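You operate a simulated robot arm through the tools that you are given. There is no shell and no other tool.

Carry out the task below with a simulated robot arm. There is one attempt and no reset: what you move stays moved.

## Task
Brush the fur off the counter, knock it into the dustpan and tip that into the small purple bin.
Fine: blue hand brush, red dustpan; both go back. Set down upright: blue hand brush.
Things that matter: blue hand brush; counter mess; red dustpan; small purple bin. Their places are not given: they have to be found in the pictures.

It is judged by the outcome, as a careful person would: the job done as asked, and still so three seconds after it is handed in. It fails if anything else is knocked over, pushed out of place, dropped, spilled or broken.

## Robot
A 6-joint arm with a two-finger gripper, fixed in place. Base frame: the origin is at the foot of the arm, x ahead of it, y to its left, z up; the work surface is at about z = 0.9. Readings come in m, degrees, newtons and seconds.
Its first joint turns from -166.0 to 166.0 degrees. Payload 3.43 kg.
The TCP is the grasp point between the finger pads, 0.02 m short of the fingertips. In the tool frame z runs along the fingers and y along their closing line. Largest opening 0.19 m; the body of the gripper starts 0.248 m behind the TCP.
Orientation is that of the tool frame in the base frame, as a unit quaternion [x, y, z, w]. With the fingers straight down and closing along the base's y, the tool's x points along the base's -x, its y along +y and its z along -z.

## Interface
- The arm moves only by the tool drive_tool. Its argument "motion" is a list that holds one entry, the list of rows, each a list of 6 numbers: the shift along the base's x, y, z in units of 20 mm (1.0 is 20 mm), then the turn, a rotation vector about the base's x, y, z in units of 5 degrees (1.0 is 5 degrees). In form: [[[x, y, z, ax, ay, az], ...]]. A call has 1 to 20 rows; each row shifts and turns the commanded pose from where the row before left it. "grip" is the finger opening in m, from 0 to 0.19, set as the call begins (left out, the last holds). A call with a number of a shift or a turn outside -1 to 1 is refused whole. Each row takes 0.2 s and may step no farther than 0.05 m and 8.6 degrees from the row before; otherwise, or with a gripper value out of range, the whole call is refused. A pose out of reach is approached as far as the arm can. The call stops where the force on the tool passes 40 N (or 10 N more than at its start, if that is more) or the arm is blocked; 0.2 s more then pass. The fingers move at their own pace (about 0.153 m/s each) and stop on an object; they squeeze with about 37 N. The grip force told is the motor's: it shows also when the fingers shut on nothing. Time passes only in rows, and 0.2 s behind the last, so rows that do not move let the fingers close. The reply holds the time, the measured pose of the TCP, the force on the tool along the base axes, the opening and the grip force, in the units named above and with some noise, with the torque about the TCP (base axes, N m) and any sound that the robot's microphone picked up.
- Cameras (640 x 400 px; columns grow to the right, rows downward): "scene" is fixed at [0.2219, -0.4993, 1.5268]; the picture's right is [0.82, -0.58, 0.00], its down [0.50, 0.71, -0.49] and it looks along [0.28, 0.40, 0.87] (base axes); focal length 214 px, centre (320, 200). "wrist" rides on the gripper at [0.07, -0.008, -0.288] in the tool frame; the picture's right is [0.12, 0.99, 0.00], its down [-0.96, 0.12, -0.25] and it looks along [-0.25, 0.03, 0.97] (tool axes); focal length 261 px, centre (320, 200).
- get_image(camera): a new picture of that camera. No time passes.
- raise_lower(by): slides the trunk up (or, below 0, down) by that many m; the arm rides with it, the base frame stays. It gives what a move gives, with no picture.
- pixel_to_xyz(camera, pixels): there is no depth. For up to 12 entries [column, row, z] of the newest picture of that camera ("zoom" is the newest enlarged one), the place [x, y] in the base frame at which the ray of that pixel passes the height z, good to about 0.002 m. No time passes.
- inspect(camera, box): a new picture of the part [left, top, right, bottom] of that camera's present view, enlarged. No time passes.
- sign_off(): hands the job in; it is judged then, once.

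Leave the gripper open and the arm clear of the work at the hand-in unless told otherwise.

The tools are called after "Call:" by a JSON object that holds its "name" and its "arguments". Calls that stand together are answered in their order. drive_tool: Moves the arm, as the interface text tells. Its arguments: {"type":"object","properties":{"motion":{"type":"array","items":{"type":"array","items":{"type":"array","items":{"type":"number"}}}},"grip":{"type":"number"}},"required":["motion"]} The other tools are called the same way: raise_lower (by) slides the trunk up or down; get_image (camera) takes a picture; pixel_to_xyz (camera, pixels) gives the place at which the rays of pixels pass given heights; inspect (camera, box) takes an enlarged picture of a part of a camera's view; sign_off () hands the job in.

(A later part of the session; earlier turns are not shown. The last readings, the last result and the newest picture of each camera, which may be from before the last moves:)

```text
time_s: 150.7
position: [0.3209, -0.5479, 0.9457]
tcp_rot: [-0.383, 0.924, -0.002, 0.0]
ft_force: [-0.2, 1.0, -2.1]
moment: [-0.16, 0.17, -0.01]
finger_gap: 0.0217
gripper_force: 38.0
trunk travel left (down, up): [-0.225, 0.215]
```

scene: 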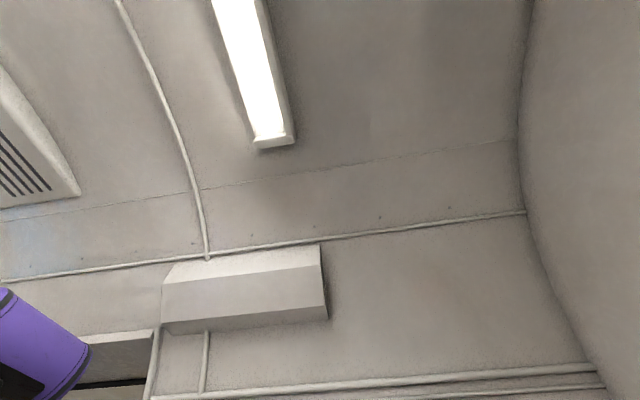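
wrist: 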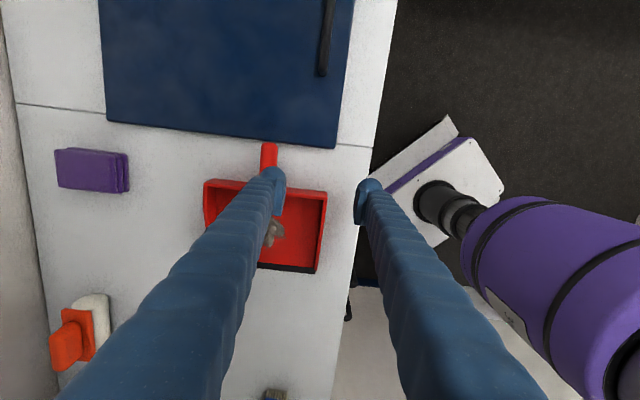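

The pan is held (21.7 mm, about 2 N). I'll raise a little more and carry it level along the counter by about 0.19 m, slightly toward me, to make room for the tilted grasp.

Call:
{"name": "drive_tool", "arguments": {"motion": [[[0, 0, 0.4, 0, 0, 0], [0, 0, 0.5, 0, 0, 0], [0.2, 0.3, 0.4, 0, 0, 0], [0.44, 0.68, 0, 0, 0, 0], [0.44, 0.68, 0, 0, 0, 0], [0.44, 0.68, 0, 0, 0, 0], [0.44, 0.68, 0, 0, 0, 0], [0.44, 0.68, 0, 0, 0, 0], [0.44, 0.68, 0, 0, 0, 0], [0.44, 0.68, 0, 0, 0, 0], [0.44, 0.68, 0, 0, 0, 0], [0.44, 0.68, 0, 0, 0, 0], [0.44, 0.68, 0, 0, 0, 0], [0.44, 0.68, 0, 0, 0, 0], [0.2, 0.3, 0, 0, 0, 0], [0, 0, 0, 0, 0, 0]]]}}

Call:
{"name": "get_image", "arguments": {"camera": "wrist"}}

```text
time_s: 154.1
position: [0.4273, -0.3871, 0.9723]
tcp_rot: [-0.384, 0.923, -0.003, -0.001]
ft_force: [0.1, -0.5, -2.1]
moment: [-0.13, 0.14, 0.01]
finger_gap: 0.0219
gripper_force: 36.8
trunk travel left (down, up): [-0.225, 0.215]
```

```text
taken
```

wrist: 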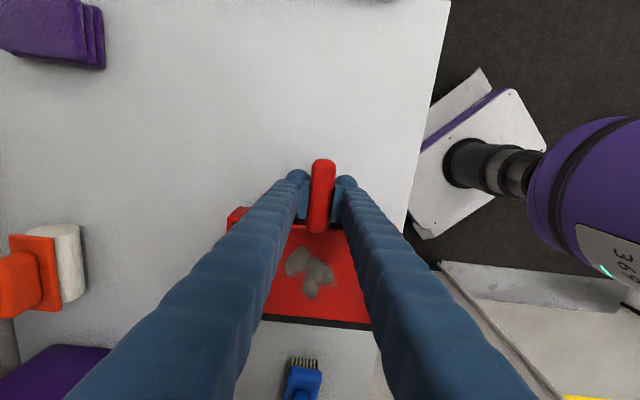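

The fur stayed in the pan and the brush is ahead with room to spare. I'll lower to the counter gently.

Call:
{"name": "drive_tool", "arguments": {"motion": [[[0, 0, -0.6, 0, 0, 0], [0, 0, -0.7, 0, 0, 0], [0, 0, -0.5, 0, 0, 0], [0, 0, -0.15, 0, 0, 0], [0, 0, 0, 0, 0, 0]]]}}

Call:
{"name": "drive_tool", "arguments": {"motion": [[[0, 0, -0.1, 0, 0, 0], [0, 0, 0, 0, 0, 0]]]}}

```text
time_s: 155.3
position: [0.4268, -0.3861, 0.9328]
tcp_rot: [-0.384, 0.923, -0.002, 0.0]
ft_force: [-0.4, -0.3, -2.6]
moment: [-0.17, 0.15, -0.01]
finger_gap: 0.0221
gripper_force: 37.0
trunk travel left (down, up): [-0.225, 0.215]
```

```text
time_s: 155.9
position: [0.4265, -0.3876, 0.9319]
tcp_rot: [-0.383, 0.924, -0.002, -0.001]
ft_force: [0.3, 1.3, 2.7]
moment: [0.43, -0.2, -0.06]
finger_gap: 0.022
gripper_force: 37.1
trunk travel left (down, up): [-0.225, 0.215]
```

There is light contact and the pan is down. I'll open, back off 8 mm from the pan's wall, rise 4 mm, then pivot the tool in 5° steps about the handle to a 60° outward tilt.

Call:
{"name": "drive_tool", "arguments": {"motion": [[[0, 0, 0, 0, 0, 0], [0, 0, 0, 0, 0, 0], [0, 0, 0, 0, 0, 0]]], "grip": 0.07}}

Call:
{"name": "drive_tool", "arguments": {"motion": [[[-0.28, -0.28, 0.2, 0, 0, 0], [0, 0, 0, 0.7071, -0.7071, 0], [0, 0, 0, 0.7071, -0.7071, 0], [0, 0, 0, 0.7071, -0.7071, 0], [0, 0, 0, 0.7071, -0.7071, 0], [0, 0, 0, 0.7071, -0.7071, 0], [0, 0, 0, 0.7071, -0.7071, 0]]]}}

Call:
{"name": "get_image", "arguments": {"camera": "wrist"}}

```text
time_s: 156.7
position: [0.4264, -0.3869, 0.9319]
tcp_rot: [-0.383, 0.924, -0.002, -0.001]
ft_force: [-0.2, -0.4, -0.4]
moment: [0.0, 0.0, 0.0]
finger_gap: 0.0699
gripper_force: 0.1
trunk travel left (down, up): [-0.225, 0.215]
```

```text
time_s: 158.3
position: [0.4197, -0.3919, 0.935]
tcp_rot: [-0.371, 0.892, 0.097, 0.239]
ft_force: [0.2, -0.2, 0.9]
moment: [-0.04, 0.0, -0.01]
finger_gap: 0.0698
gripper_force: 0.0
trunk travel left (down, up): [-0.225, 0.215]
```

```text
taken
```

wrist: 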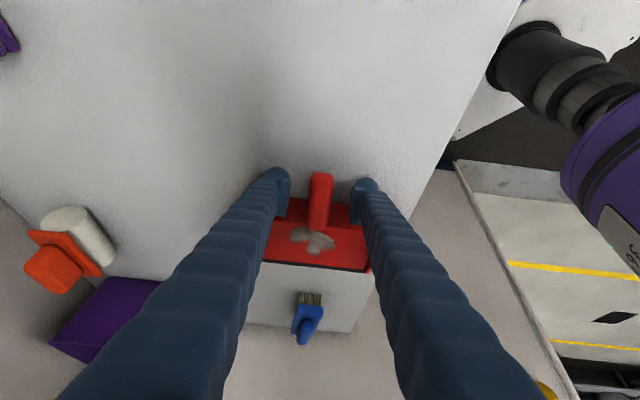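

30° of tilt so far with no contact. I'll continue to 60°.

Call:
{"name": "drive_tool", "arguments": {"motion": [[[0, 0, 0, 0.7071, -0.7071, 0], [0, 0, 0, 0.7071, -0.7071, 0], [0, 0, 0, 0.7071, -0.7071, 0]]]}}

Call:
{"name": "drive_tool", "arguments": {"motion": [[[0, 0, 0, 0.7071, -0.7071, 0], [0, 0, 0, 0.7071, -0.7071, 0], [0, 0, 0, 0.7071, -0.7071, 0], [0, 0, 0, 0, 0, 0]]]}}

Call:
{"name": "get_image", "arguments": {"camera": "wrist"}}

Call:
{"name": "inspect", "arguments": {"camera": "wrist", "box": [220, 130, 420, 290]}}

```text
time_s: 159.1
position: [0.4207, -0.391, 0.9348]
tcp_rot: [-0.354, 0.853, 0.145, 0.354]
ft_force: [-0.6, -0.2, -0.5]
moment: [-0.01, -0.03, 0.01]
finger_gap: 0.0699
gripper_force: 0.1
trunk travel left (down, up): [-0.225, 0.215]
```

```text
time_s: 160.1
position: [0.4198, -0.3928, 0.9367]
tcp_rot: [-0.331, 0.801, 0.189, 0.462]
ft_force: [0.4, -0.4, 0.4]
moment: [0.03, -0.06, 0.02]
finger_gap: 0.0698
gripper_force: 0.2
trunk travel left (down, up): [-0.225, 0.215]
```

```text
taken
```

wrist: 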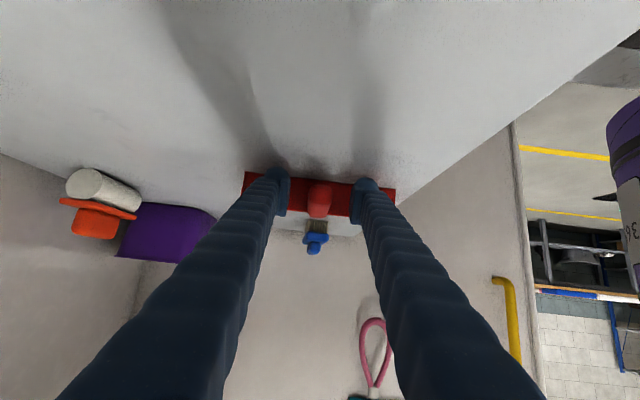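

```text
2.50 times, centred on (320, 210) of wrist
```

zoom: 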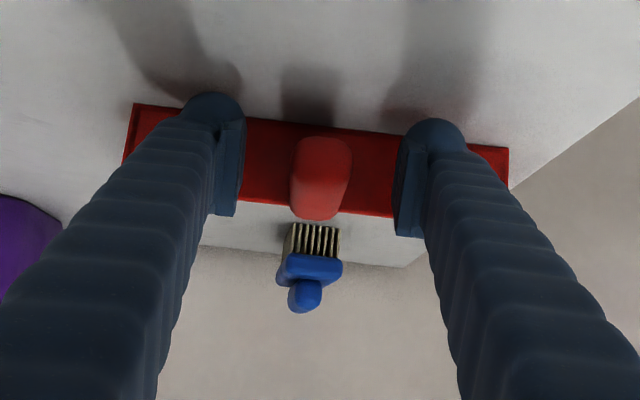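

The fingers straddle the handle at 60° tilt with no contact, and the handle is centred at zoom (322,178). I'll close on it.

Call:
{"name": "drive_tool", "arguments": {"motion": [[[0, 0, 0, 0, 0, 0], [0, 0, 0, 0, 0, 0], [0, 0, 0, 0, 0, 0]]], "grip": 0.0}}

Call:
{"name": "drive_tool", "arguments": {"motion": [[[0, 0, 0.15, 0, 0, 0], [0, 0, 0.2, 0, 0, 0], [0, 0, 0, 0, 0, 0]]]}}

Call:
{"name": "inspect", "arguments": {"camera": "wrist", "box": [220, 130, 420, 290]}}

```text
time_s: 160.9
position: [0.4208, -0.3919, 0.9353]
tcp_rot: [-0.331, 0.801, 0.189, 0.462]
ft_force: [0.8, 0.5, 1.6]
moment: [0.2, -0.15, -0.03]
finger_gap: 0.025
gripper_force: 37.0
trunk travel left (down, up): [-0.225, 0.215]
```

```text
time_s: 161.7
position: [0.4204, -0.3909, 0.9429]
tcp_rot: [-0.332, 0.8, 0.19, 0.462]
ft_force: [-0.4, 0.3, -2.4]
moment: [-0.12, 0.15, 0.01]
finger_gap: 0.0246
gripper_force: 36.9
trunk travel left (down, up): [-0.225, 0.215]
```

```text
2.50 times, centred on (320, 210) of wrist
```

zoom: 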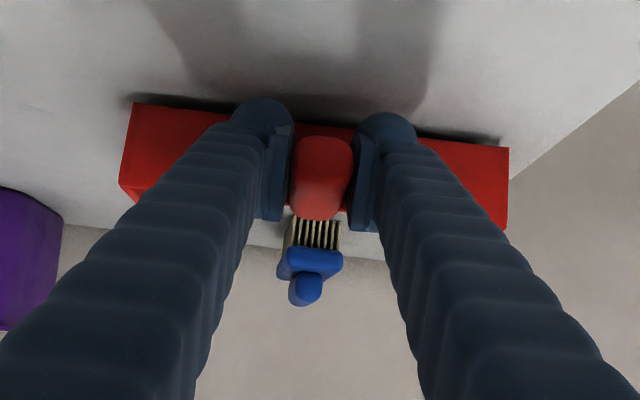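

It lifts with 2.4 N and the gap reads 24.6 mm. Since a 25 mm reading preceded the earlier slip, I'll raise only slightly and watch whether the gap holds.

Call:
{"name": "drive_tool", "arguments": {"motion": [[[0, 0, 0.2, 0, 0, 0], [0, 0, 0.2, 0, 0, 0], [0, 0, 0, 0, 0, 0], [0, 0, 0, 0, 0, 0]]]}}

Call:
{"name": "inspect", "arguments": {"camera": "wrist", "box": [220, 130, 420, 290]}}

```text
time_s: 162.7
position: [0.4213, -0.3913, 0.9501]
tcp_rot: [-0.332, 0.8, 0.19, 0.462]
ft_force: [0.2, -0.3, -1.4]
moment: [-0.14, 0.15, 0.0]
finger_gap: 0.0247
gripper_force: 36.4
trunk travel left (down, up): [-0.225, 0.215]
```

```text
2.50 times, centred on (320, 210) of wrist
```

zoom: 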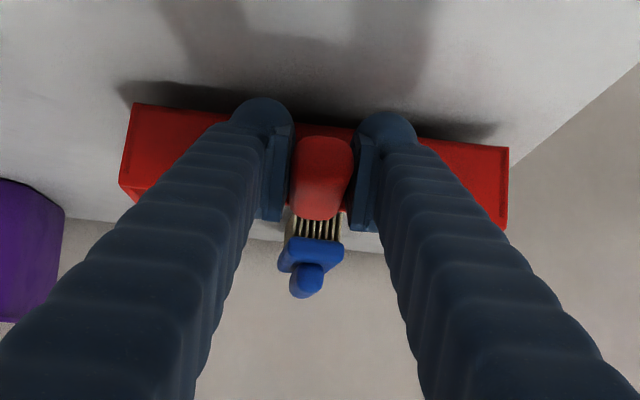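

The grip is stable and nothing shifts between lifts. I'll tip the tool 5° back so the pan leans slightly toward its rear, then raise the trunk by 0.2 with the pan level in hand.

Call:
{"name": "drive_tool", "arguments": {"motion": [[[0, 0, 0.3, 0.2, -0.2, 0], [0, 0, 0.4, 0.25, -0.25, 0], [0, 0, 0.4, 0.25, -0.25, 0], [0, 0, 0.4, 0, 0, 0], [0, 0, 0, 0, 0, 0]]]}}

Call:
{"name": "raise_lower", "arguments": {"by": 0.2}}

Call:
{"name": "get_image", "arguments": {"camera": "wrist"}}

```text
time_s: 163.9
position: [0.4195, -0.3915, 0.9806]
tcp_rot: [-0.322, 0.781, 0.202, 0.496]
ft_force: [-0.1, -0.1, -2.1]
moment: [-0.2, 0.17, 0.01]
finger_gap: 0.0247
gripper_force: 37.1
trunk travel left (down, up): [-0.225, 0.215]
```

```text
time_s: 166.1
position: [0.4192, -0.3922, 1.1801]
tcp_rot: [-0.323, 0.78, 0.203, 0.496]
ft_force: [-0.3, 0.0, -3.1]
moment: [-0.13, 0.13, 0.04]
finger_gap: 0.025
gripper_force: 37.0
trunk travel left (down, up): [-0.425, 0.015]
```

```text
taken
```

wrist: 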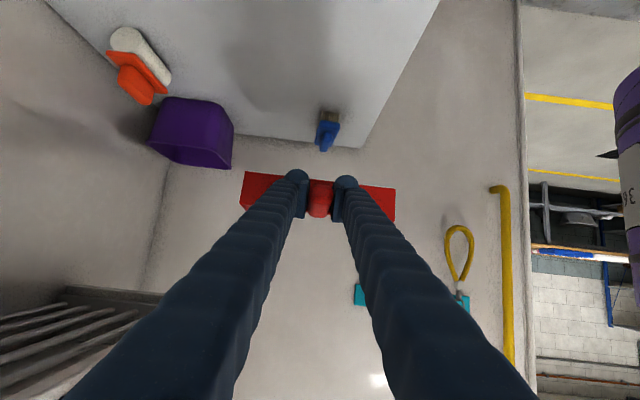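

The rack's underside shows at the lower left, clearly above the pan's height. I'll now swing and carry the pan in front of the bin: TCP to about (0.762,-0.281,1.12), turning -65° so it faces the bin.

Call:
{"name": "drive_tool", "arguments": {"motion": [[[0.4, 0.14, 0, 0, 0, -0.35], [0.86, 0.277, -0.15, 0, 0, -0.65], [0.86, 0.277, -0.15, 0, 0, -0.65], [0.86, 0.277, -0.15, 0, 0, -0.65], [0.86, 0.277, -0.15, 0, 0, -0.65], [0.86, 0.277, -0.15, 0, 0, -0.65], [0.86, 0.277, -0.15, 0, 0, -0.65], [0.86, 0.277, -0.15, 0, 0, -0.65], [0.86, 0.277, -0.15, 0, 0, -0.65], [0.86, 0.277, -0.15, 0, 0, -0.65]]]}}

Call:
{"name": "get_image", "arguments": {"camera": "wrist"}}

```text
time_s: 168.3
position: [0.6061, -0.401, 1.2013]
tcp_rot: [-0.101, 0.84, 0.071, 0.529]
ft_force: [0.4, 0.0, -1.6]
moment: [-0.06, 0.21, 0.02]
finger_gap: 0.025
gripper_force: 37.0
out of reach, approached as far as the arm can: row 6, 7, 8, 9, 10
trunk travel left (down, up): [-0.425, 0.015]
```

```text
taken
```

wrist: 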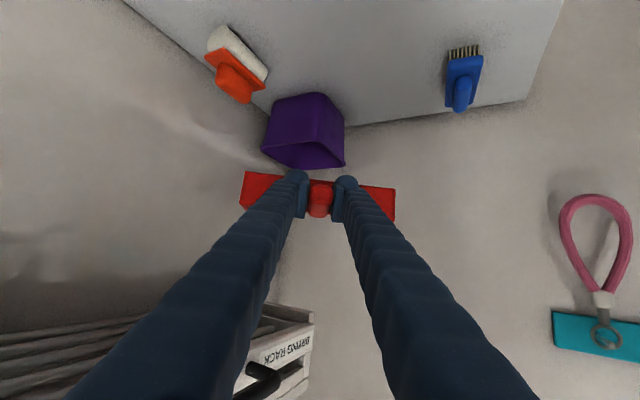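

Several rows were out of reach: the wrist came too near the base. The arm stopped at TCP (0.606,-0.401,1.20), facing azimuth about 14°, still clear of the rail. I'll move outward first in small steps while turning, and see how far that goes.

Call:
{"name": "drive_tool", "arguments": {"motion": [[[0.8, 0.4, -0.3, 0, 0, 0], [0.8, 0.4, -0.3, 0, 0, 0], [0.8, 0.4, -0.3, 0, 0, -0.4], [0.8, 0.5, -0.3, 0, 0, -0.4]]]}}

```text
time_s: 169.3
position: [0.6848, -0.3932, 1.2021]
tcp_rot: [-0.073, 0.843, 0.051, 0.53]
ft_force: [0.7, -0.6, -2.1]
moment: [-0.03, 0.27, -0.03]
finger_gap: 0.0248
gripper_force: 37.3
out of reach, approached as far as the arm can: row 1, 2, 3, 4
trunk travel left (down, up): [-0.425, 0.015]
```

There's an inner reach limit with the trunk raised (the wrist can't come closer than about 0.54 m at this height). A lower trunk should relax it. The gripper is a bit near the rail here, so I'll lower the trunk by 0.1 first (the pan stays above the bin rim) and then back off from the rail.

Call:
{"name": "raise_lower", "arguments": {"by": -0.1}}

Call:
{"name": "drive_tool", "arguments": {"motion": [[[-0.8, 0.3, 0, 0, 0, 0], [-0.8, 0.4, 0, 0, 0, 0], [-0.8, 0.4, 0, 0, 0, 0.2], [-0.8, 0.4, 0, 0, 0, 0.2]]]}}

Call:
{"name": "get_image", "arguments": {"camera": "wrist"}}

```text
time_s: 170.6
position: [0.6833, -0.3942, 1.1022]
tcp_rot: [-0.073, 0.843, 0.051, 0.53]
ft_force: [0.2, 1.1, -2.4]
moment: [-0.03, 0.2, -0.04]
finger_gap: 0.0248
gripper_force: 36.4
trunk travel left (down, up): [-0.325, 0.115]
```

```text
time_s: 171.6
position: [0.6285, -0.3814, 1.1196]
tcp_rot: [-0.087, 0.842, 0.064, 0.528]
ft_force: [0.8, -0.1, -2.0]
moment: [-0.04, 0.24, 0.0]
finger_gap: 0.0248
gripper_force: 37.6
out of reach, approached as far as the arm can: row 1, 2, 3, 4
trunk travel left (down, up): [-0.325, 0.115]
```

```text
taken
```

wrist: 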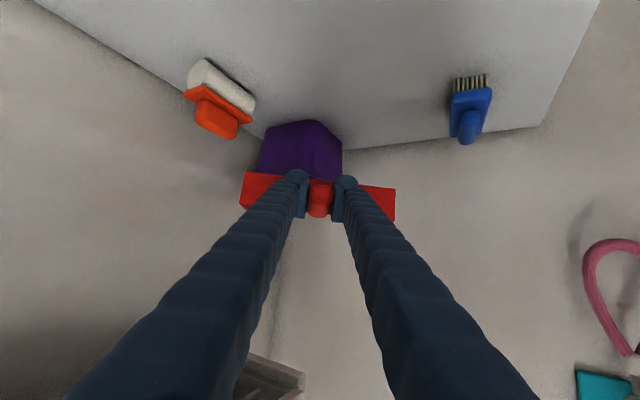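

I'm still at the inner limit, but it relaxes when the arm is raised relative to the trunk. I'll lift the tool 0.1 m here (about 4–5 cm clear of the rail), then lower the trunk by 0.1.

Call:
{"name": "drive_tool", "arguments": {"motion": [[[-0.2, 0.2, 0.8, 0, 0, 0], [-0.2, 0.2, 1, 0, 0, 0], [-0.2, 0.2, 1, 0, 0, 0], [-0.2, 0.2, 1, 0, 0, 0], [-0.2, 0.2, 1, 0, 0, 0]]]}}

Call:
{"name": "raise_lower", "arguments": {"by": -0.1}}

```text
time_s: 172.8
position: [0.6078, -0.3623, 1.2152]
tcp_rot: [-0.088, 0.841, 0.06, 0.531]
ft_force: [-0.3, -0.3, -2.3]
moment: [-0.09, 0.23, 0.0]
finger_gap: 0.0248
gripper_force: 37.0
trunk travel left (down, up): [-0.325, 0.115]
```

```text
time_s: 174.2
position: [0.6085, -0.3618, 1.1133]
tcp_rot: [-0.088, 0.841, 0.061, 0.53]
ft_force: [0.3, -0.5, -2.9]
moment: [-0.04, 0.23, 0.0]
finger_gap: 0.0248
gripper_force: 36.9
trunk travel left (down, up): [-0.225, 0.215]
```

That works. I'll do one more step the same way, raising the tool 0.08 and lowering the trunk 0.08.

Call:
{"name": "drive_tool", "arguments": {"motion": [[[0, 0.1, 1, 0, 0, 0], [0, 0.1, 1, 0, 0, 0], [0, 0.1, 1, 0, 0, 0], [0, 0.1, 1, 0, 0, 0]]]}}

Call:
{"name": "raise_lower", "arguments": {"by": -0.08}}

```text
time_s: 175.2
position: [0.6068, -0.3546, 1.1953]
tcp_rot: [-0.088, 0.841, 0.06, 0.53]
ft_force: [-0.5, -0.7, -1.7]
moment: [-0.02, 0.24, 0.03]
finger_gap: 0.0248
gripper_force: 37.4
trunk travel left (down, up): [-0.225, 0.215]
```

```text
time_s: 176.3
position: [0.6079, -0.3546, 1.1143]
tcp_rot: [-0.088, 0.841, 0.06, 0.53]
ft_force: [0.1, -0.9, -2.0]
moment: [-0.09, 0.24, -0.03]
finger_gap: 0.0248
gripper_force: 36.5
trunk travel left (down, up): [-0.145, 0.295]
```

The trunk is at -0.08 and the pan is steady. I'll now move to the level pose in front of the bin: TCP (0.762,-0.281), azimuth -20°, with the lip over the bin.

Call:
{"name": "drive_tool", "arguments": {"motion": [[[0.6, 0.3, 0, 0, 0, -0.5], [0.77, 0.366, 0, 0, 0, -0.64], [0.77, 0.366, 0, 0, 0, -0.64], [0.77, 0.366, 0, 0, 0, -0.64], [0.77, 0.366, 0, 0, 0, -0.64], [0.77, 0.366, 0, 0, 0, -0.64], [0.77, 0.366, 0, 0, 0, -0.64], [0.77, 0.366, 0, 0, 0, -0.64], [0.77, 0.366, 0, 0, 0, -0.64], [0.77, 0.366, 0, 0, 0, -0.64]]]}}

Call:
{"name": "get_image", "arguments": {"camera": "wrist"}}

```text
time_s: 178.5
position: [0.7476, -0.2889, 1.1218]
tcp_rot: [0.126, 0.838, -0.064, 0.526]
ft_force: [-0.1, 0.9, -2.4]
moment: [-0.01, 0.28, -0.13]
finger_gap: 0.0244
gripper_force: 37.0
out of reach, approached as far as the arm can: row 9, 10
trunk travel left (down, up): [-0.145, 0.295]
```

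```text
taken
```

wrist: 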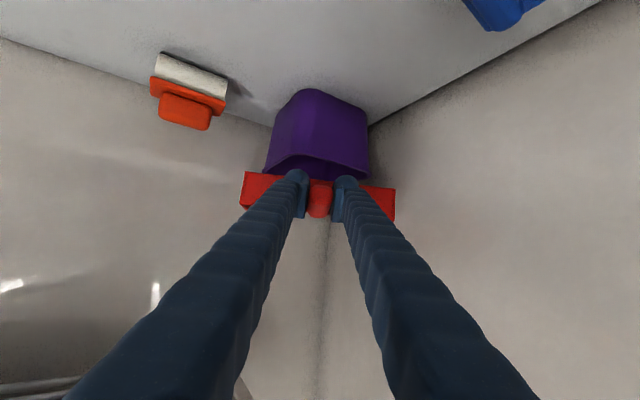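

I'm nearly at the level pose, facing azimuth -17°. For better clearance from the rack end while tipping, I'll turn a bit more to -30° and shift so the lip sits over the bin centre line.

Call:
{"name": "drive_tool", "arguments": {"motion": [[[0.31, 0.51, 0, 0, 0, -0.64], [0.31, 0.51, 0, 0, 0, -0.64], [0.31, 0.51, 0, 0, 0, -0.64], [0.31, 0.51, 0, 0, 0, -0.64], [0, 0, 0, 0, 0, 0]]]}}

Call:
{"name": "get_image", "arguments": {"camera": "wrist"}}

```text
time_s: 179.7
position: [0.7465, -0.2901, 1.1218]
tcp_rot: [0.125, 0.838, -0.063, 0.527]
ft_force: [0.8, 0.9, -1.7]
moment: [0.07, 0.23, 0.01]
finger_gap: 0.0249
gripper_force: 37.1
out of reach, approached as far as the arm can: row 1, 2, 3, 4
trunk travel left (down, up): [-0.145, 0.295]
```

```text
taken
```

wrist: 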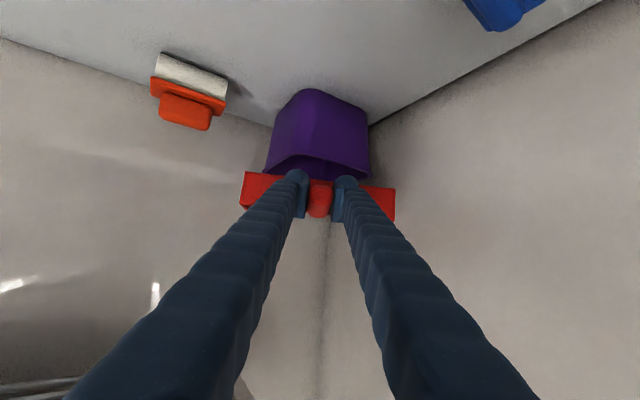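

The pose didn't change: turning further is blocked at this tilt. Tipping itself lessens the tilt, so I'll begin the tip by 10° about the lip (the first 5° only brings the pan level), then try the turn again.

Call:
{"name": "drive_tool", "arguments": {"motion": [[[0.11, -0.03, 0.83, 0.294, 0.956, 0], [0.17, -0.05, 0.8, 0.294, 0.956, 0], [0, 0, 0, 0, 0, 0]]]}}

Call:
{"name": "drive_tool", "arguments": {"motion": [[[0.31, 0.51, 0, 0, 0, -0.64], [0.31, 0.51, 0, 0, 0, -0.64], [0, 0, 0, 0, 0, 0]]]}}

Call:
{"name": "get_image", "arguments": {"camera": "wrist"}}

```text
time_s: 180.5
position: [0.753, -0.29, 1.1531]
tcp_rot: [0.134, 0.881, -0.053, 0.451]
ft_force: [-0.2, -0.4, -2.2]
moment: [0.03, 0.21, -0.06]
finger_gap: 0.0245
gripper_force: 37.0
trunk travel left (down, up): [-0.145, 0.295]
```

```text
time_s: 181.3
position: [0.7587, -0.2813, 1.1538]
tcp_rot: [0.156, 0.878, -0.06, 0.448]
ft_force: [0.4, 1.2, -2.1]
moment: [0.08, 0.21, 0.03]
finger_gap: 0.0249
gripper_force: 37.2
out of reach, approached as far as the arm can: row 2
trunk travel left (down, up): [-0.145, 0.295]
```

```text
taken
```

wrist: 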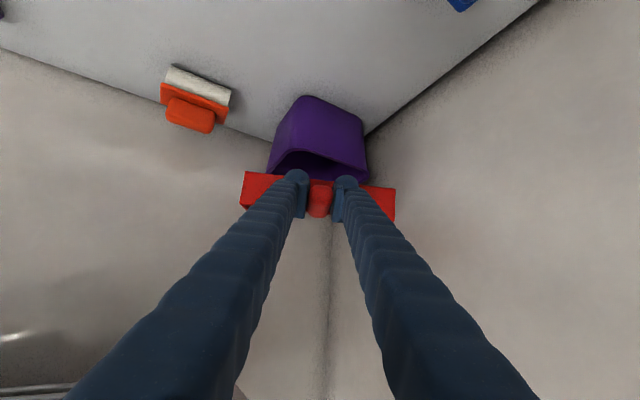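

The tilt is now 54° (the pan about 6° lip-down) and the lip is over the bin at e(0.416,0.904). I'll continue tipping about the lip together with small turns.

Call:
{"name": "drive_tool", "arguments": {"motion": [[[0.3, -0.11, 0.78, 0.345, 0.939, 0], [0.366, -0.134, 0.745, 0.345, 0.939, 0], [0.17, 0.45, 0, 0, 0, -0.64], [0.17, 0.45, 0, 0, 0, -0.64], [0, 0, 0, 0, 0, 0]]]}}

Call:
{"name": "get_image", "arguments": {"camera": "wrist"}}

```text
time_s: 182.5
position: [0.772, -0.2662, 1.1722]
tcp_rot: [0.173, 0.9, -0.044, 0.397]
ft_force: [-0.2, 0.2, -2.7]
moment: [0.03, 0.19, 0.0]
finger_gap: 0.0252
gripper_force: 36.8
out of reach, approached as far as the arm can: row 2, 3, 4
trunk travel left (down, up): [-0.145, 0.295]
```

```text
taken
```

wrist: 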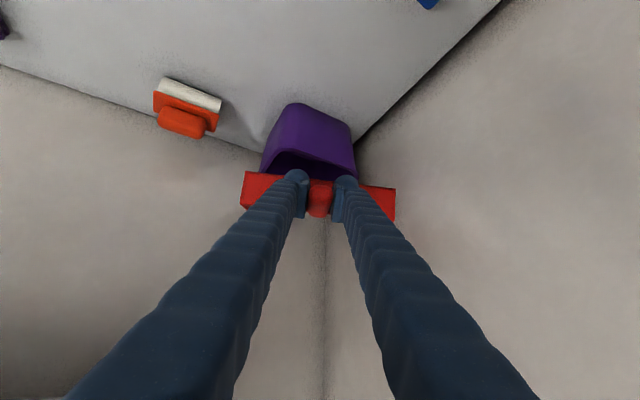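

A few rows were again only approached. I suspect the tool is passing through alignment with the forearm. The deviation is about 1 cm, and the lip is still over the bin. I'll continue the tip in small steps and watch where it goes.

Call:
{"name": "drive_tool", "arguments": {"motion": [[[0.4, -0.14, 0.9, 0.371, 0.928, 0], [0.4, -0.16, 0.9, 0.371, 0.928, 0], [0, 0, 0, 0, 0, 0]]]}}

```text
time_s: 183.3
position: [0.7792, -0.2605, 1.1798]
tcp_rot: [0.169, 0.902, -0.033, 0.397]
ft_force: [-0.4, 0.9, -1.6]
moment: [0.06, 0.2, 0.0]
finger_gap: 0.0247
gripper_force: 37.2
out of reach, approached as far as the arm can: row 1, 2
trunk travel left (down, up): [-0.145, 0.295]
```

The arm is stuck at about 47° tilt with a slight roll: this is a wrist configuration limit, caused by the way I swung in with the tool above the forearm line. I'll back out to level, retreat, lower the trunk further so the forearm is flatter, and come in again on the good side.

Call:
{"name": "drive_tool", "arguments": {"motion": [[[-0.527, -0.473, -0.9, -0.535, -0.738, 0.123], [-0.527, -0.473, -0.9, -0.535, -0.738, 0.123], [-0.527, -0.473, -0.9, -0.535, -0.738, 0.123], [0, 0, 0, 0, 0, 0]]]}}

Call:
{"name": "get_image", "arguments": {"camera": "wrist"}}

```text
time_s: 184.3
position: [0.7646, -0.2594, 1.1488]
tcp_rot: [0.142, 0.885, -0.036, 0.441]
ft_force: [-0.6, -0.5, -2.5]
moment: [0.15, 0.17, 0.05]
finger_gap: 0.0249
gripper_force: 37.0
out of reach, approached as far as the arm can: row 1, 2
trunk travel left (down, up): [-0.145, 0.295]
```

```text
taken
```

wrist: 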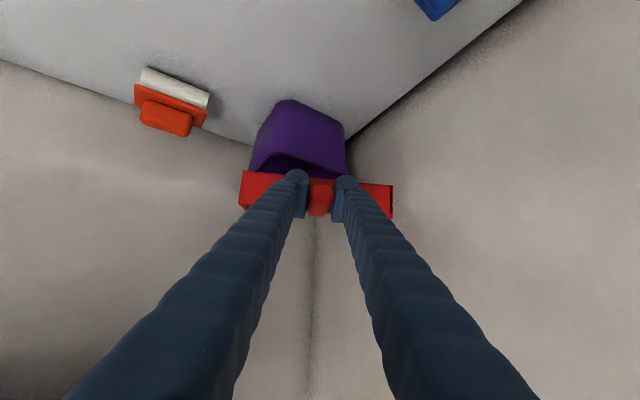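

I'll zoom in to check how the pan sits in the grip.

Call:
{"name": "inspect", "arguments": {"camera": "wrist", "box": [220, 130, 420, 290]}}

```text
2.50 times, centred on (320, 210) of wrist
```

zoom: 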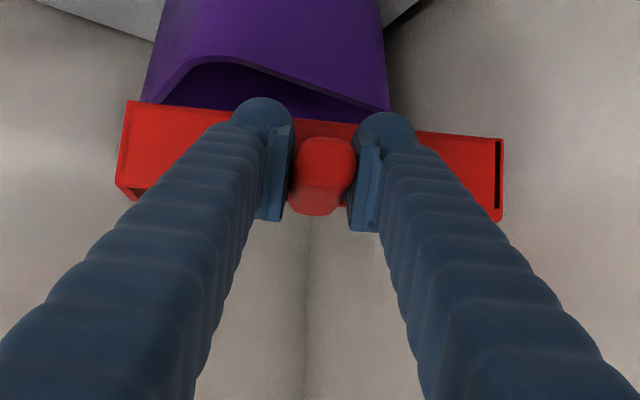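

The pan's right lip corner seems to have brushed the right wall, since it has turned a few degrees in the grip. I'll move it away from that wall at once.

Call:
{"name": "drive_tool", "arguments": {"motion": [[[-0.6, -0.6, 0, 0, 0, 0], [-0.6, -0.6, 0, 0, 0, 0], [-0.4, -0.4, 0, 0, 0, 0], [0, 0, 0, 0, 0, 0]]]}}

Call:
{"name": "inspect", "arguments": {"camera": "wrist", "box": [220, 130, 420, 290]}}

```text
time_s: 185.3
position: [0.733, -0.291, 1.1479]
tcp_rot: [0.142, 0.886, -0.035, 0.441]
ft_force: [0.5, 0.0, -2.3]
moment: [0.05, 0.24, 0.03]
finger_gap: 0.0249
gripper_force: 36.8
trunk travel left (down, up): [-0.145, 0.295]
```

```text
2.50 times, centred on (320, 210) of wrist
```

zoom: 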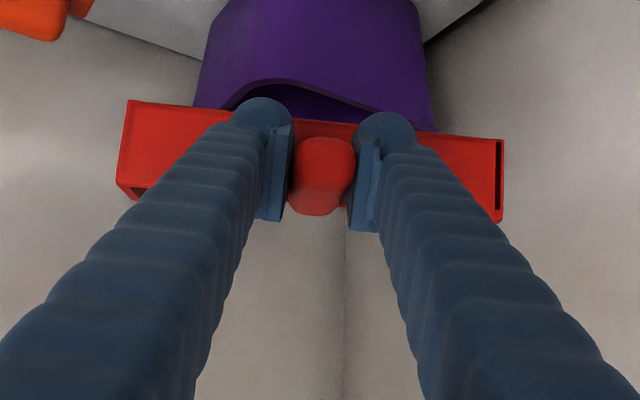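

The pan is clear of the wall. Its pitch in the grip is now uncertain, so the safest course is to take it back to the open counter, set it down, check the fur and regrasp. I'll retreat along the way I came while straightening the roll.

Call:
{"name": "drive_tool", "arguments": {"motion": [[[-0.78, -0.4, -0.1, -0.096, -0.186, 0.708], [-0.78, -0.4, -0.1, -0.096, -0.186, 0.708], [-0.78, -0.4, -0.1, -0.096, -0.186, 0.708], [-0.78, -0.4, -0.1, -0.096, -0.186, 0.708], [-0.78, -0.4, -0.1, -0.096, -0.186, 0.708], [-0.78, -0.4, -0.1, -0.096, -0.186, 0.708], [-0.78, -0.4, -0.1, -0.096, -0.186, 0.708], [-0.78, -0.4, -0.1, -0.096, -0.186, 0.708]]]}}

Call:
{"name": "get_image", "arguments": {"camera": "wrist"}}

```text
time_s: 187.1
position: [0.6074, -0.3554, 1.1306]
tcp_rot: [-0.091, 0.861, 0.053, 0.497]
ft_force: [-0.2, -0.8, -2.2]
moment: [-0.04, 0.22, 0.01]
finger_gap: 0.025
gripper_force: 37.3
trunk travel left (down, up): [-0.145, 0.295]
```

```text
taken
```

wrist: 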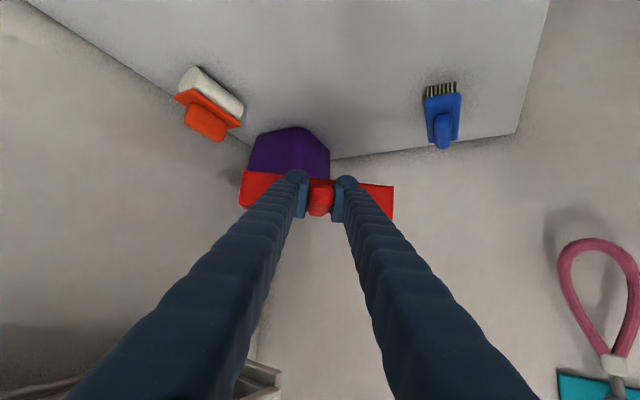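

Reached, with the roll gone and the weight unchanged. I'll go back to the open counter spot at about (0.42,-0.39), facing along the counter.

Call:
{"name": "drive_tool", "arguments": {"motion": [[[-0.94, -0.184, 0, 0, 0, 0.66], [-0.94, -0.184, 0, 0, 0, 0.66], [-0.94, -0.184, 0, 0, 0, 0.66], [-0.94, -0.184, 0, 0, 0, 0.66], [-0.94, -0.184, 0, 0, 0, 0.66], [-0.94, -0.184, 0, 0, 0, 0.66], [-0.94, -0.184, 0, 0, 0, 0.66], [-0.94, -0.184, 0, 0, 0, 0.66], [-0.94, -0.184, 0, 0, 0, 0.66], [-0.94, -0.184, 0, 0, 0, 0.66], [0, 0, 0, 0, 0, 0]]]}}

Call:
{"name": "get_image", "arguments": {"camera": "wrist"}}

```text
time_s: 189.5
position: [0.4188, -0.3927, 1.1304]
tcp_rot: [-0.333, 0.8, 0.192, 0.461]
ft_force: [-0.5, -1.1, -2.1]
moment: [-0.12, 0.17, 0.01]
finger_gap: 0.0248
gripper_force: 36.9
trunk travel left (down, up): [-0.145, 0.295]
```

```text
taken
```

wrist: 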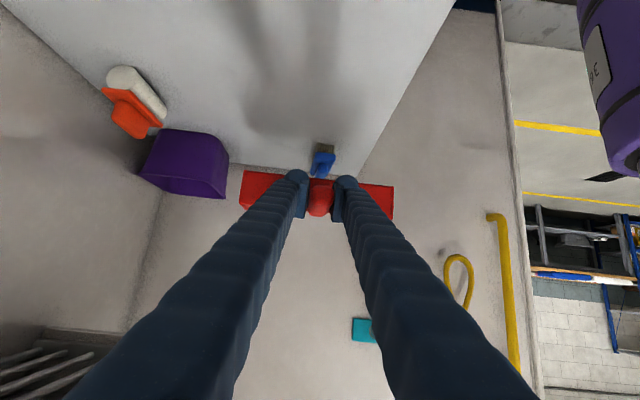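

Back over the clear spot. I'll lower toward the counter, slowly at the end.

Call:
{"name": "drive_tool", "arguments": {"motion": [[[0, 0, -0.7, 0, 0, 0], [0, 0, -1, 0, 0, 0], [0, 0, -1, 0, 0, 0], [0, 0, -1, 0, 0, 0], [0, 0, -1, 0, 0, 0], [0, 0, -1, 0, 0, 0], [0, 0, -1, 0, 0, 0], [0, 0, -0.8, 0, 0, 0], [0, 0, -0.5, 0, 0, 0], [0, 0, 0, 0, 0, 0]]]}}

Call:
{"name": "drive_tool", "arguments": {"motion": [[[0, 0, -0.2, 0, 0, 0], [0, 0, -0.2, 0, 0, 0], [0, 0, -0.2, 0, 0, 0], [0, 0, 0, 0, 0, 0]]]}}

```text
time_s: 191.7
position: [0.4212, -0.3913, 0.9707]
tcp_rot: [-0.331, 0.8, 0.192, 0.462]
ft_force: [-0.1, -0.3, -1.8]
moment: [-0.15, 0.16, 0.0]
finger_gap: 0.0251
gripper_force: 36.8
trunk travel left (down, up): [-0.145, 0.295]
```

```text
time_s: 192.7
position: [0.4191, -0.3927, 0.9583]
tcp_rot: [-0.332, 0.8, 0.192, 0.462]
ft_force: [-0.3, 0.2, -1.9]
moment: [-0.18, 0.15, 0.0]
finger_gap: 0.0248
gripper_force: 37.4
trunk travel left (down, up): [-0.145, 0.295]
```

Call:
{"name": "drive_tool", "arguments": {"motion": [[[0, 0, -0.2, 0, 0, 0], [0, 0, -0.2, 0, 0, 0], [0, 0, 0, 0, 0, 0]]]}}

Call:
{"name": "drive_tool", "arguments": {"motion": [[[0, 0, -0.2, 0, 0, 0], [0, 0, -0.2, 0, 0, 0], [0, 0, 0, 0, 0, 0]]]}}

```text
time_s: 193.5
position: [0.4201, -0.391, 0.9525]
tcp_rot: [-0.332, 0.8, 0.192, 0.462]
ft_force: [-0.4, -0.2, -2.3]
moment: [-0.13, 0.15, -0.01]
finger_gap: 0.025
gripper_force: 36.9
trunk travel left (down, up): [-0.145, 0.295]
```

```text
time_s: 194.3
position: [0.4195, -0.3924, 0.944]
tcp_rot: [-0.332, 0.799, 0.193, 0.462]
ft_force: [0.1, -1.0, 3.2]
moment: [0.72, -0.2, -0.2]
finger_gap: 0.0251
gripper_force: 37.2
trunk travel left (down, up): [-0.145, 0.295]
```

Contact is at 0.944, about 9 mm earlier than when gripped, so the pan has sagged a few degrees. I'll press it down 4 mm more so it flattens, then open.

Call:
{"name": "drive_tool", "arguments": {"motion": [[[0, 0, -0.1, 0, 0, 0], [0, 0, -0.1, 0, 0, 0], [0, 0, 0, 0, 0, 0]]]}}

Call:
{"name": "drive_tool", "arguments": {"motion": [[[0, 0, 0, 0, 0, 0], [0, 0, 0, 0, 0, 0], [0, 0, 0, 0, 0, 0]]], "grip": 0.07}}

Call:
{"name": "inspect", "arguments": {"camera": "wrist", "box": [220, 130, 420, 290]}}

```text
time_s: 195.1
position: [0.4194, -0.3917, 0.9394]
tcp_rot: [-0.332, 0.8, 0.192, 0.461]
ft_force: [-0.7, -2.5, 5.5]
moment: [0.81, -0.7, -0.16]
finger_gap: 0.0246
gripper_force: 36.6
trunk travel left (down, up): [-0.145, 0.295]
```

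```text
time_s: 195.9
position: [0.4203, -0.3911, 0.9381]
tcp_rot: [-0.332, 0.8, 0.192, 0.462]
ft_force: [-0.9, 0.3, 0.0]
moment: [-0.02, -0.01, 0.01]
finger_gap: 0.07
gripper_force: 0.2
trunk travel left (down, up): [-0.145, 0.295]
```

```text
2.50 times, centred on (320, 210) of wrist
```

zoom: 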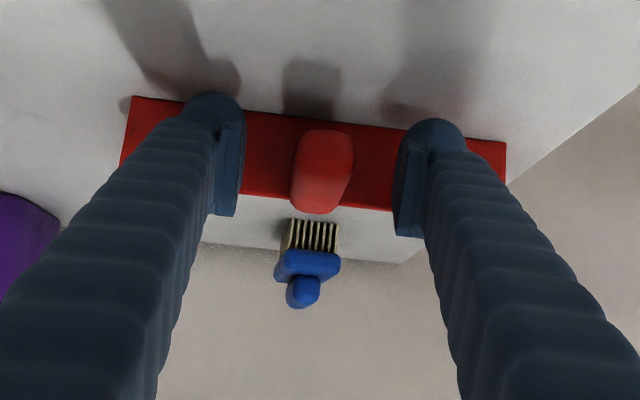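

Released. I'll rise while straightening the tool to vertical, then look at the pan and the fur.

Call:
{"name": "drive_tool", "arguments": {"motion": [[[-0.2, -0.2, 0.3, -0.7071, 0.7071, 0], [-0.2, -0.2, 0.5, -0.7071, 0.7071, 0], [0, 0, 0.8, -0.7071, 0.7071, 0], [0, 0, 0.8, -0.7071, 0.7071, 0], [0, 0, 0.8, -0.7071, 0.7071, 0], [0, 0, 0.8, -0.7071, 0.7071, 0], [0, 0, 0.8, -0.7071, 0.7071, 0], [0, 0, 0.8, -0.7071, 0.7071, 0], [0, 0, 0.8, -0.7071, 0.7071, 0], [0, 0, 0.8, -0.7071, 0.7071, 0], [0, 0, 0.8, -0.7071, 0.7071, 0], [0, 0, 0.8, -0.7071, 0.7071, 0]]]}}

Call:
{"name": "get_image", "arguments": {"camera": "wrist"}}

Call:
{"name": "inspect", "arguments": {"camera": "wrist", "box": [220, 130, 420, 310]}}

```text
time_s: 198.5
position: [0.4118, -0.3995, 1.1157]
tcp_rot: [-0.383, 0.924, 0.0, -0.002]
ft_force: [0.5, -0.5, 0.0]
moment: [0.02, 0.03, 0.0]
finger_gap: 0.0701
gripper_force: 0.0
trunk travel left (down, up): [-0.145, 0.295]
```

```text
taken
```

wrist: 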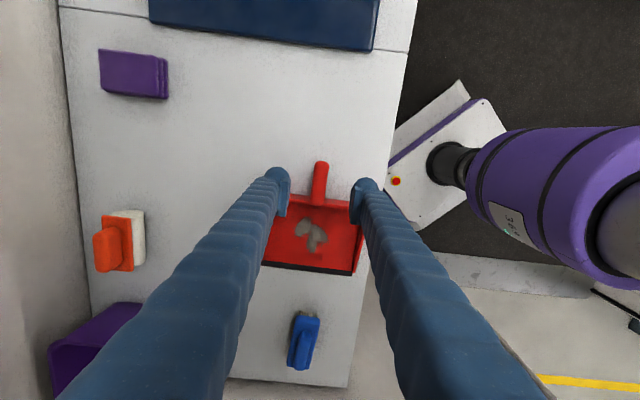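

```text
2.22 times, centred on (320, 220) of wrist
```

zoom: 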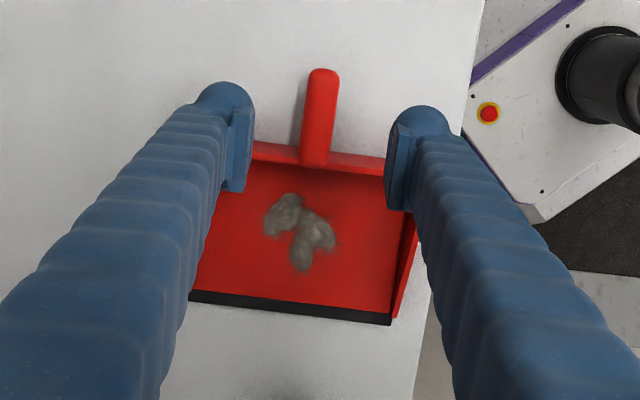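

The fur sits exactly as before, so it grips well at small tilts; carrying the pan 10–15° lip-down is acceptable. Before regrasping I'll rehearse the whole approach with the empty gripper from the good wrist configuration, with the trunk low. First I'll raise the tool, lower the trunk, and go near the bin with the tool vertical.

Call:
{"name": "drive_tool", "arguments": {"motion": [[[0, 0, 1, 0, 0, 0], [0, 0, 1, 0, 0, 0], [0, 0, 1, 0, 0, 0], [0, 0, 1, 0, 0, 0], [0, 0, 1, 0, 0, 0], [0, 0, 1, 0, 0, 0]]], "grip": 0.025}}

Call:
{"name": "raise_lower", "arguments": {"by": -0.12}}

Call:
{"name": "drive_tool", "arguments": {"motion": [[[0.8, 0.4, 0.3, 0, 0, -0.7], [0.9, 0.5, 0.3, 0, 0, -0.8], [0.9, 0.5, 0.3, 0, 0, -0.8], [0.9, 0.5, 0.3, 0, 0, -0.8], [0.9, 0.5, 0.3, 0, 0, -0.8], [0.9, 0.5, 0.3, 0, 0, -0.8], [0.9, 0.5, 0.3, 0, 0, -0.8], [0.9, 0.5, 0.3, 0, 0, -0.8], [0.9, 0.5, 0.3, 0, 0, -0.8], [0.9, 0.5, 0.3, 0, 0, -0.8], [0.9, 0.5, 0.3, 0, 0, -0.8], [0.9, 0.5, 0.3, 0, 0, -0.8], [0.9, 0.5, 0.3, 0, 0, -0.8], [0.9, 0.5, 0.3, 0, 0, -0.8], [0.9, 0.5, 0.3, 0, 0, -0.8], [0.9, 0.5, 0.3, 0, 0, -0.8]]]}}

```text
time_s: 199.9
position: [0.412, -0.4017, 1.2353]
tcp_rot: [-0.382, 0.924, 0.001, -0.001]
ft_force: [-0.6, 0.0, -0.2]
moment: [-0.01, -0.02, 0.03]
finger_gap: 0.0252
gripper_force: 0.1
trunk travel left (down, up): [-0.145, 0.295]
```

```text
time_s: 201.4
position: [0.4123, -0.4004, 1.1148]
tcp_rot: [-0.383, 0.924, 0.0, -0.001]
ft_force: [0.0, -0.2, -1.4]
moment: [0.0, -0.01, 0.0]
finger_gap: 0.0252
gripper_force: 0.0
trunk travel left (down, up): [-0.025, 0.415]
```

```text
time_s: 204.8
position: [0.6983, -0.2434, 1.2114]
tcp_rot: [0.162, 0.987, 0.001, -0.001]
ft_force: [-0.2, -0.7, -0.9]
moment: [0.02, 0.0, 0.0]
finger_gap: 0.0253
gripper_force: 0.1
trunk travel left (down, up): [-0.025, 0.415]
```

At (0.698,-0.243), vertical, trunk at -0.2. Now I'll rehearse tilting the tool outward by 47° while moving to the planned arrival pose (0.755,-0.28,1.155).

Call:
{"name": "drive_tool", "arguments": {"motion": [[[0.285, -0.185, -0.28, -0.3, -0.891, 0], [0.285, -0.185, -0.28, -0.3, -0.891, 0], [0.285, -0.185, -0.28, -0.3, -0.891, 0], [0.285, -0.185, -0.28, -0.3, -0.891, 0], [0.285, -0.185, -0.28, -0.3, -0.891, 0], [0.285, -0.185, -0.28, -0.3, -0.891, 0], [0.285, -0.185, -0.28, -0.3, -0.891, 0], [0.285, -0.185, -0.28, -0.3, -0.891, 0], [0.285, -0.185, -0.28, -0.3, -0.891, 0], [0.285, -0.185, -0.28, -0.3, -0.891, 0], [0, 0, 0, 0, 0, 0]]]}}

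```text
time_s: 207.2
position: [0.7537, -0.2799, 1.1549]
tcp_rot: [0.146, 0.905, -0.064, 0.394]
ft_force: [0.3, -0.5, -0.4]
moment: [-0.01, 0.09, 0.01]
finger_gap: 0.0249
gripper_force: 0.0
trunk travel left (down, up): [-0.025, 0.415]
```

Reached with no trouble. I'll see whether even a steeper 57–62° outward tilt works here, which would allow carrying the pan fully level.

Call:
{"name": "drive_tool", "arguments": {"motion": [[[0, 0, 0, -0.319, -0.948, 0], [0, 0, 0, -0.319, -0.948, 0], [0, 0, 0, 0, 0, 0]]]}}

Call:
{"name": "drive_tool", "arguments": {"motion": [[[0, 0, 0, -0.319, -0.948, 0], [0, 0, 0, 0, 0, 0]]]}}

```text
time_s: 208.0
position: [0.7568, -0.2713, 1.1541]
tcp_rot: [0.138, 0.884, -0.062, 0.442]
ft_force: [0.7, -0.2, -0.8]
moment: [0.02, -0.01, 0.0]
finger_gap: 0.025
gripper_force: 0.0
out of reach, approached as far as the arm can: row 2
trunk travel left (down, up): [-0.025, 0.415]
```

```text
time_s: 208.6
position: [0.7321, -0.3111, 1.1379]
tcp_rot: [0.163, 0.879, -0.11, 0.434]
ft_force: [0.9, 0.0, 0.0]
moment: [0.01, 0.04, 0.01]
finger_gap: 0.0251
gripper_force: 0.1
out of reach, approached as far as the arm can: row 1
trunk travel left (down, up): [-0.025, 0.415]
```

So on this side the tilt limit near the bin is about 50°. That's fine: with a 56° grasp I can carry the pan only about 10° lip-down at tool tilt 46°, and still tip beyond 60°. I'll straighten back to 45° at the arrival pose facing -25°, and rehearse the tipping sequence.

Call:
{"name": "drive_tool", "arguments": {"motion": [[[0.695, 0.738, 0.18, 0.6, 0.627, -0.27], [0.695, 0.738, 0.18, 0.6, 0.627, -0.27], [0.695, 0.738, 0.18, 0, 0, 0], [0, 0, 0, 0, 0, 0]]]}}

```text
time_s: 209.6
position: [0.7644, -0.2645, 1.1449]
tcp_rot: [0.164, 0.881, -0.072, 0.439]
ft_force: [-0.5, -1.6, 0.2]
moment: [0.01, 0.02, 0.02]
finger_gap: 0.0252
gripper_force: 0.2
out of reach, approached as far as the arm can: row 1, 2, 3
trunk travel left (down, up): [-0.025, 0.415]
```

It's still sticking near that limit at 53°. I'll reduce the tilt further, by 15°, to come free.

Call:
{"name": "drive_tool", "arguments": {"motion": [[[0, 0, 0.3, 0.342, 0.94, 0], [0, 0, 0.3, 0.342, 0.94, 0], [0, 0, 0.3, 0.342, 0.94, 0], [0, 0, 0, 0, 0, 0]]]}}

```text
time_s: 210.6
position: [0.7748, -0.2728, 1.1727]
tcp_rot: [0.19, 0.929, -0.075, 0.308]
ft_force: [-0.5, -0.4, -0.2]
moment: [0.03, 0.01, -0.02]
finger_gap: 0.0251
gripper_force: 0.0
trunk travel left (down, up): [-0.025, 0.415]
```

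Free again at 37° tilt. I'll continue rehearsing the tip: turn to -30° and reduce the tilt to about 16° over the bin.

Call:
{"name": "drive_tool", "arguments": {"motion": [[[0.545, -0.08, 0.54, 0.386, 0.745, -0.2], [0.545, -0.08, 0.54, 0.386, 0.745, -0.2], [0.545, -0.08, 0.54, 0.386, 0.745, -0.2], [0.545, -0.08, 0.54, 0.386, 0.745, -0.2], [0.545, -0.08, 0.54, 0.386, 0.745, -0.2], [0, 0, 0, 0, 0, 0]]]}}

Call:
{"name": "get_image", "arguments": {"camera": "wrist"}}

```text
time_s: 212.0
position: [0.8282, -0.2814, 1.2264]
tcp_rot: [0.241, 0.96, -0.04, 0.133]
ft_force: [0.2, 0.0, 0.2]
moment: [0.04, -0.01, 0.03]
finger_gap: 0.0253
gripper_force: 0.1
trunk travel left (down, up): [-0.025, 0.415]
```

```text
taken
```

wrist: 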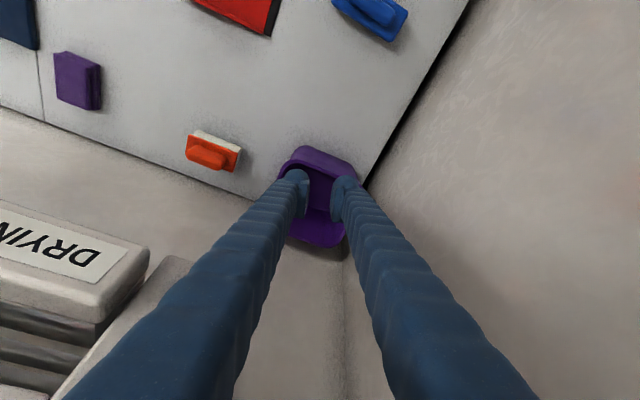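

Reached with the trunk still low. For the rest of the tip the trunk must come up. I'll rehearse raising it by 0.2 in two steps, driving the tool back down each time.

Call:
{"name": "raise_lower", "arguments": {"by": 0.1}}

Call:
{"name": "drive_tool", "arguments": {"motion": [[[0, 0, -1, 0, 0, 0], [0, 0, -1, 0, 0, 0], [0, 0, -1, 0, 0, 0], [0, 0, -1, 0, 0, 0], [0, 0, -1, 0, 0, 0]]]}}

Call:
{"name": "raise_lower", "arguments": {"by": 0.1}}

Call:
{"name": "drive_tool", "arguments": {"motion": [[[0, 0, -1, 0, 0, 0], [0, 0, -1, 0, 0, 0], [0, 0, -1, 0, 0, 0], [0, 0, -1, 0, 0, 0], [0, 0, -1, 0, 0, 0]]]}}

```text
time_s: 213.4
position: [0.8292, -0.2799, 1.3281]
tcp_rot: [0.242, 0.96, -0.041, 0.134]
ft_force: [-0.1, 0.2, -0.1]
moment: [-0.04, 0.03, 0.02]
finger_gap: 0.0251
gripper_force: 0.0
trunk travel left (down, up): [-0.125, 0.315]
```

```text
time_s: 214.6
position: [0.8301, -0.28, 1.2257]
tcp_rot: [0.241, 0.961, -0.04, 0.133]
ft_force: [-0.1, -0.1, 0.0]
moment: [-0.02, 0.03, 0.01]
finger_gap: 0.0249
gripper_force: 0.0
trunk travel left (down, up): [-0.125, 0.315]
```

```text
time_s: 215.9
position: [0.8292, -0.2799, 1.3271]
tcp_rot: [0.242, 0.96, -0.041, 0.134]
ft_force: [0.2, 0.5, 0.1]
moment: [0.0, 0.04, 0.01]
finger_gap: 0.0253
gripper_force: 0.1
trunk travel left (down, up): [-0.225, 0.215]
```

```text
time_s: 217.1
position: [0.8311, -0.2799, 1.2253]
tcp_rot: [0.241, 0.96, -0.041, 0.134]
ft_force: [0.3, 1.4, 0.5]
moment: [0.0, 0.01, 0.01]
finger_gap: 0.025
gripper_force: 0.0
trunk travel left (down, up): [-0.225, 0.215]
```

All reachable. Now the final part of the rehearsal: lean from 16° outward to 4° inward at TCP (0.879,-0.310,1.261), with the trunk at 0.

Call:
{"name": "drive_tool", "arguments": {"motion": [[[0.617, -0.37, 0.45, 0.4726, 0.8813, 0], [0.617, -0.37, 0.45, 0.4726, 0.8813, 0], [0.617, -0.37, 0.45, 0.4726, 0.8813, 0], [0.617, -0.37, 0.45, 0.4726, 0.8813, 0], [0, 0, 0, 0, 0, 0]]]}}

Call:
{"name": "get_image", "arguments": {"camera": "wrist"}}

```text
time_s: 218.3
position: [0.8559, -0.3025, 1.2585]
tcp_rot: [0.243, 0.969, 0.002, -0.033]
ft_force: [-1.1, 0.6, 1.8]
moment: [-0.11, -0.35, -0.02]
finger_gap: 0.0249
gripper_force: 0.1
out of reach, approached as far as the arm can: row 4
trunk travel left (down, up): [-0.225, 0.215]
```

```text
taken
```

wrist: 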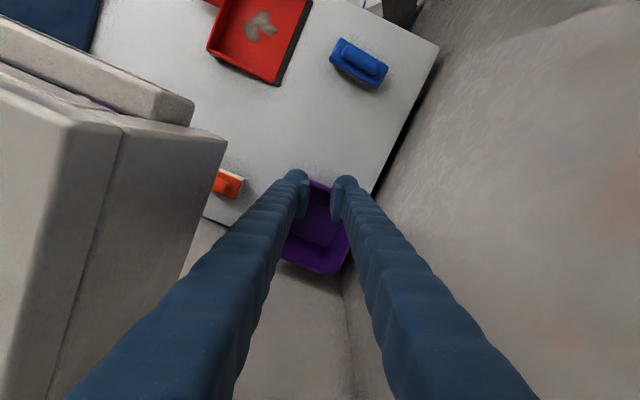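

At trunk 0 it stops at r≈0.908. One more trunk step of +0.1 should give the rest, so I'll rehearse that too.

Call:
{"name": "raise_lower", "arguments": {"by": 0.1}}

Call:
{"name": "drive_tool", "arguments": {"motion": [[[0.3, -0.1, -0.8, 0, 0, 0], [0.3, -0.1, -1, 0, 0, 0], [0.3, -0.1, -1, 0, 0, 0], [0.3, -0.1, -1, 0, 0, 0], [0, 0, -0.9, 0, 0, 0], [0, 0, 0, 0, 0, 0]]]}}

Call:
{"name": "drive_tool", "arguments": {"motion": [[[0, 0, 0.2, 0.4726, 0.8813, 0], [0, 0, 0.1, 0.4726, 0.8813, 0], [0, 0, 0, 0, 0, 0]]]}}

```text
time_s: 219.6
position: [0.8602, -0.3041, 1.3529]
tcp_rot: [0.242, 0.97, 0.001, -0.036]
ft_force: [0.6, 0.1, -0.5]
moment: [0.01, 0.02, 0.03]
finger_gap: 0.025
gripper_force: 0.0
trunk travel left (down, up): [-0.325, 0.115]
```

```text
time_s: 221.0
position: [0.8846, -0.3104, 1.2576]
tcp_rot: [0.243, 0.97, 0.002, -0.035]
ft_force: [-0.2, 0.1, -0.2]
moment: [0.0, 0.01, 0.0]
finger_gap: 0.0253
gripper_force: 0.0
trunk travel left (down, up): [-0.325, 0.115]
```

```text
time_s: 221.8
position: [0.8524, -0.2978, 1.2526]
tcp_rot: [0.24, 0.965, 0.018, -0.099]
ft_force: [1.3, -0.4, -0.4]
moment: [0.01, 0.24, 0.03]
finger_gap: 0.025
gripper_force: 0.1
out of reach, approached as far as the arm can: row 1, 2
trunk travel left (down, up): [-0.325, 0.115]
```

The full tip is feasible: 4° inward at r=0.9375 with the trunk at +0.1, and about 11° inward slightly nearer. Next I'll rehearse the carry path in reverse, going back to about 20° outward tilt with the trunk lowered step by step.

Call:
{"name": "drive_tool", "arguments": {"motion": [[[-0.44, 0.23, 0.3, -0.4726, -0.8813, 0], [-0.44, 0.23, 0.3, -0.4726, -0.8813, 0], [-0.44, 0.23, 0.3, -0.4726, -0.8813, 0], [-0.44, 0.23, 0.3, -0.4726, -0.8813, 0], [-0.44, 0.23, 0.3, -0.4726, -0.8813, 0], [-0.44, 0.23, 0.3, -0.4726, -0.8813, 0], [0, 0, 1, 0, 0, 0], [0, 0, 1, 0, 0, 0], [0, 0, 1, 0, 0, 0]]]}}

Call:
{"name": "raise_lower", "arguments": {"by": -0.15}}

Call:
{"name": "drive_tool", "arguments": {"motion": [[[0, 0, 1, 0, 0, 0], [0, 0, 1, 0, 0, 0], [0, 0, 1, 0, 0, 0], [0, 0, 1, 0, 0, 0], [0, 0, 1, 0, 0, 0], [0, 0, 1, 0, 0, 0]]]}}

Call:
{"name": "raise_lower", "arguments": {"by": -0.15}}

```text
time_s: 223.8
position: [0.7979, -0.2705, 1.3516]
tcp_rot: [0.242, 0.96, -0.04, 0.134]
ft_force: [0.1, 0.0, -0.9]
moment: [-0.04, 0.01, 0.04]
finger_gap: 0.0249
gripper_force: 0.0
trunk travel left (down, up): [-0.325, 0.115]
```

```text
time_s: 225.6
position: [0.7977, -0.2706, 1.2006]
tcp_rot: [0.24, 0.96, -0.041, 0.134]
ft_force: [-0.5, 0.8, -0.1]
moment: [0.01, 0.01, -0.03]
finger_gap: 0.0252
gripper_force: 0.0
trunk travel left (down, up): [-0.175, 0.265]
```

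```text
time_s: 227.0
position: [0.7979, -0.2709, 1.3209]
tcp_rot: [0.241, 0.96, -0.04, 0.135]
ft_force: [0.0, -0.3, -1.0]
moment: [0.0, 0.01, -0.04]
finger_gap: 0.025
gripper_force: 0.0
trunk travel left (down, up): [-0.175, 0.265]
```

```text
time_s: 228.7
position: [0.7971, -0.2705, 1.1714]
tcp_rot: [0.241, 0.96, -0.041, 0.134]
ft_force: [-0.2, 0.7, -0.2]
moment: [0.0, -0.02, 0.03]
finger_gap: 0.0251
gripper_force: 0.1
trunk travel left (down, up): [-0.025, 0.415]
```

Trunk at -0.2 again. Now to the arrival pose: 46° outward tilt facing about -25° at (0.777,-0.268,1.158).

Call:
{"name": "drive_tool", "arguments": {"motion": [[[-0.17, 0.02, -0.1, -0.46, -0.888, 0.1], [-0.17, 0.02, -0.1, -0.46, -0.888, 0.1], [-0.17, 0.02, -0.1, -0.46, -0.888, 0.1], [-0.17, 0.02, -0.1, -0.46, -0.888, 0.1], [-0.17, 0.02, -0.1, -0.46, -0.888, 0.1], [-0.17, 0.02, -0.1, -0.46, -0.888, 0.1], [0, 0, 0, 0, 0, 0]]]}}

```text
time_s: 230.3
position: [0.7778, -0.2664, 1.1588]
tcp_rot: [0.201, 0.898, -0.095, 0.38]
ft_force: [-0.5, -0.6, -0.1]
moment: [-0.01, -0.02, 0.01]
finger_gap: 0.0251
gripper_force: 0.1
trunk travel left (down, up): [-0.025, 0.415]
```

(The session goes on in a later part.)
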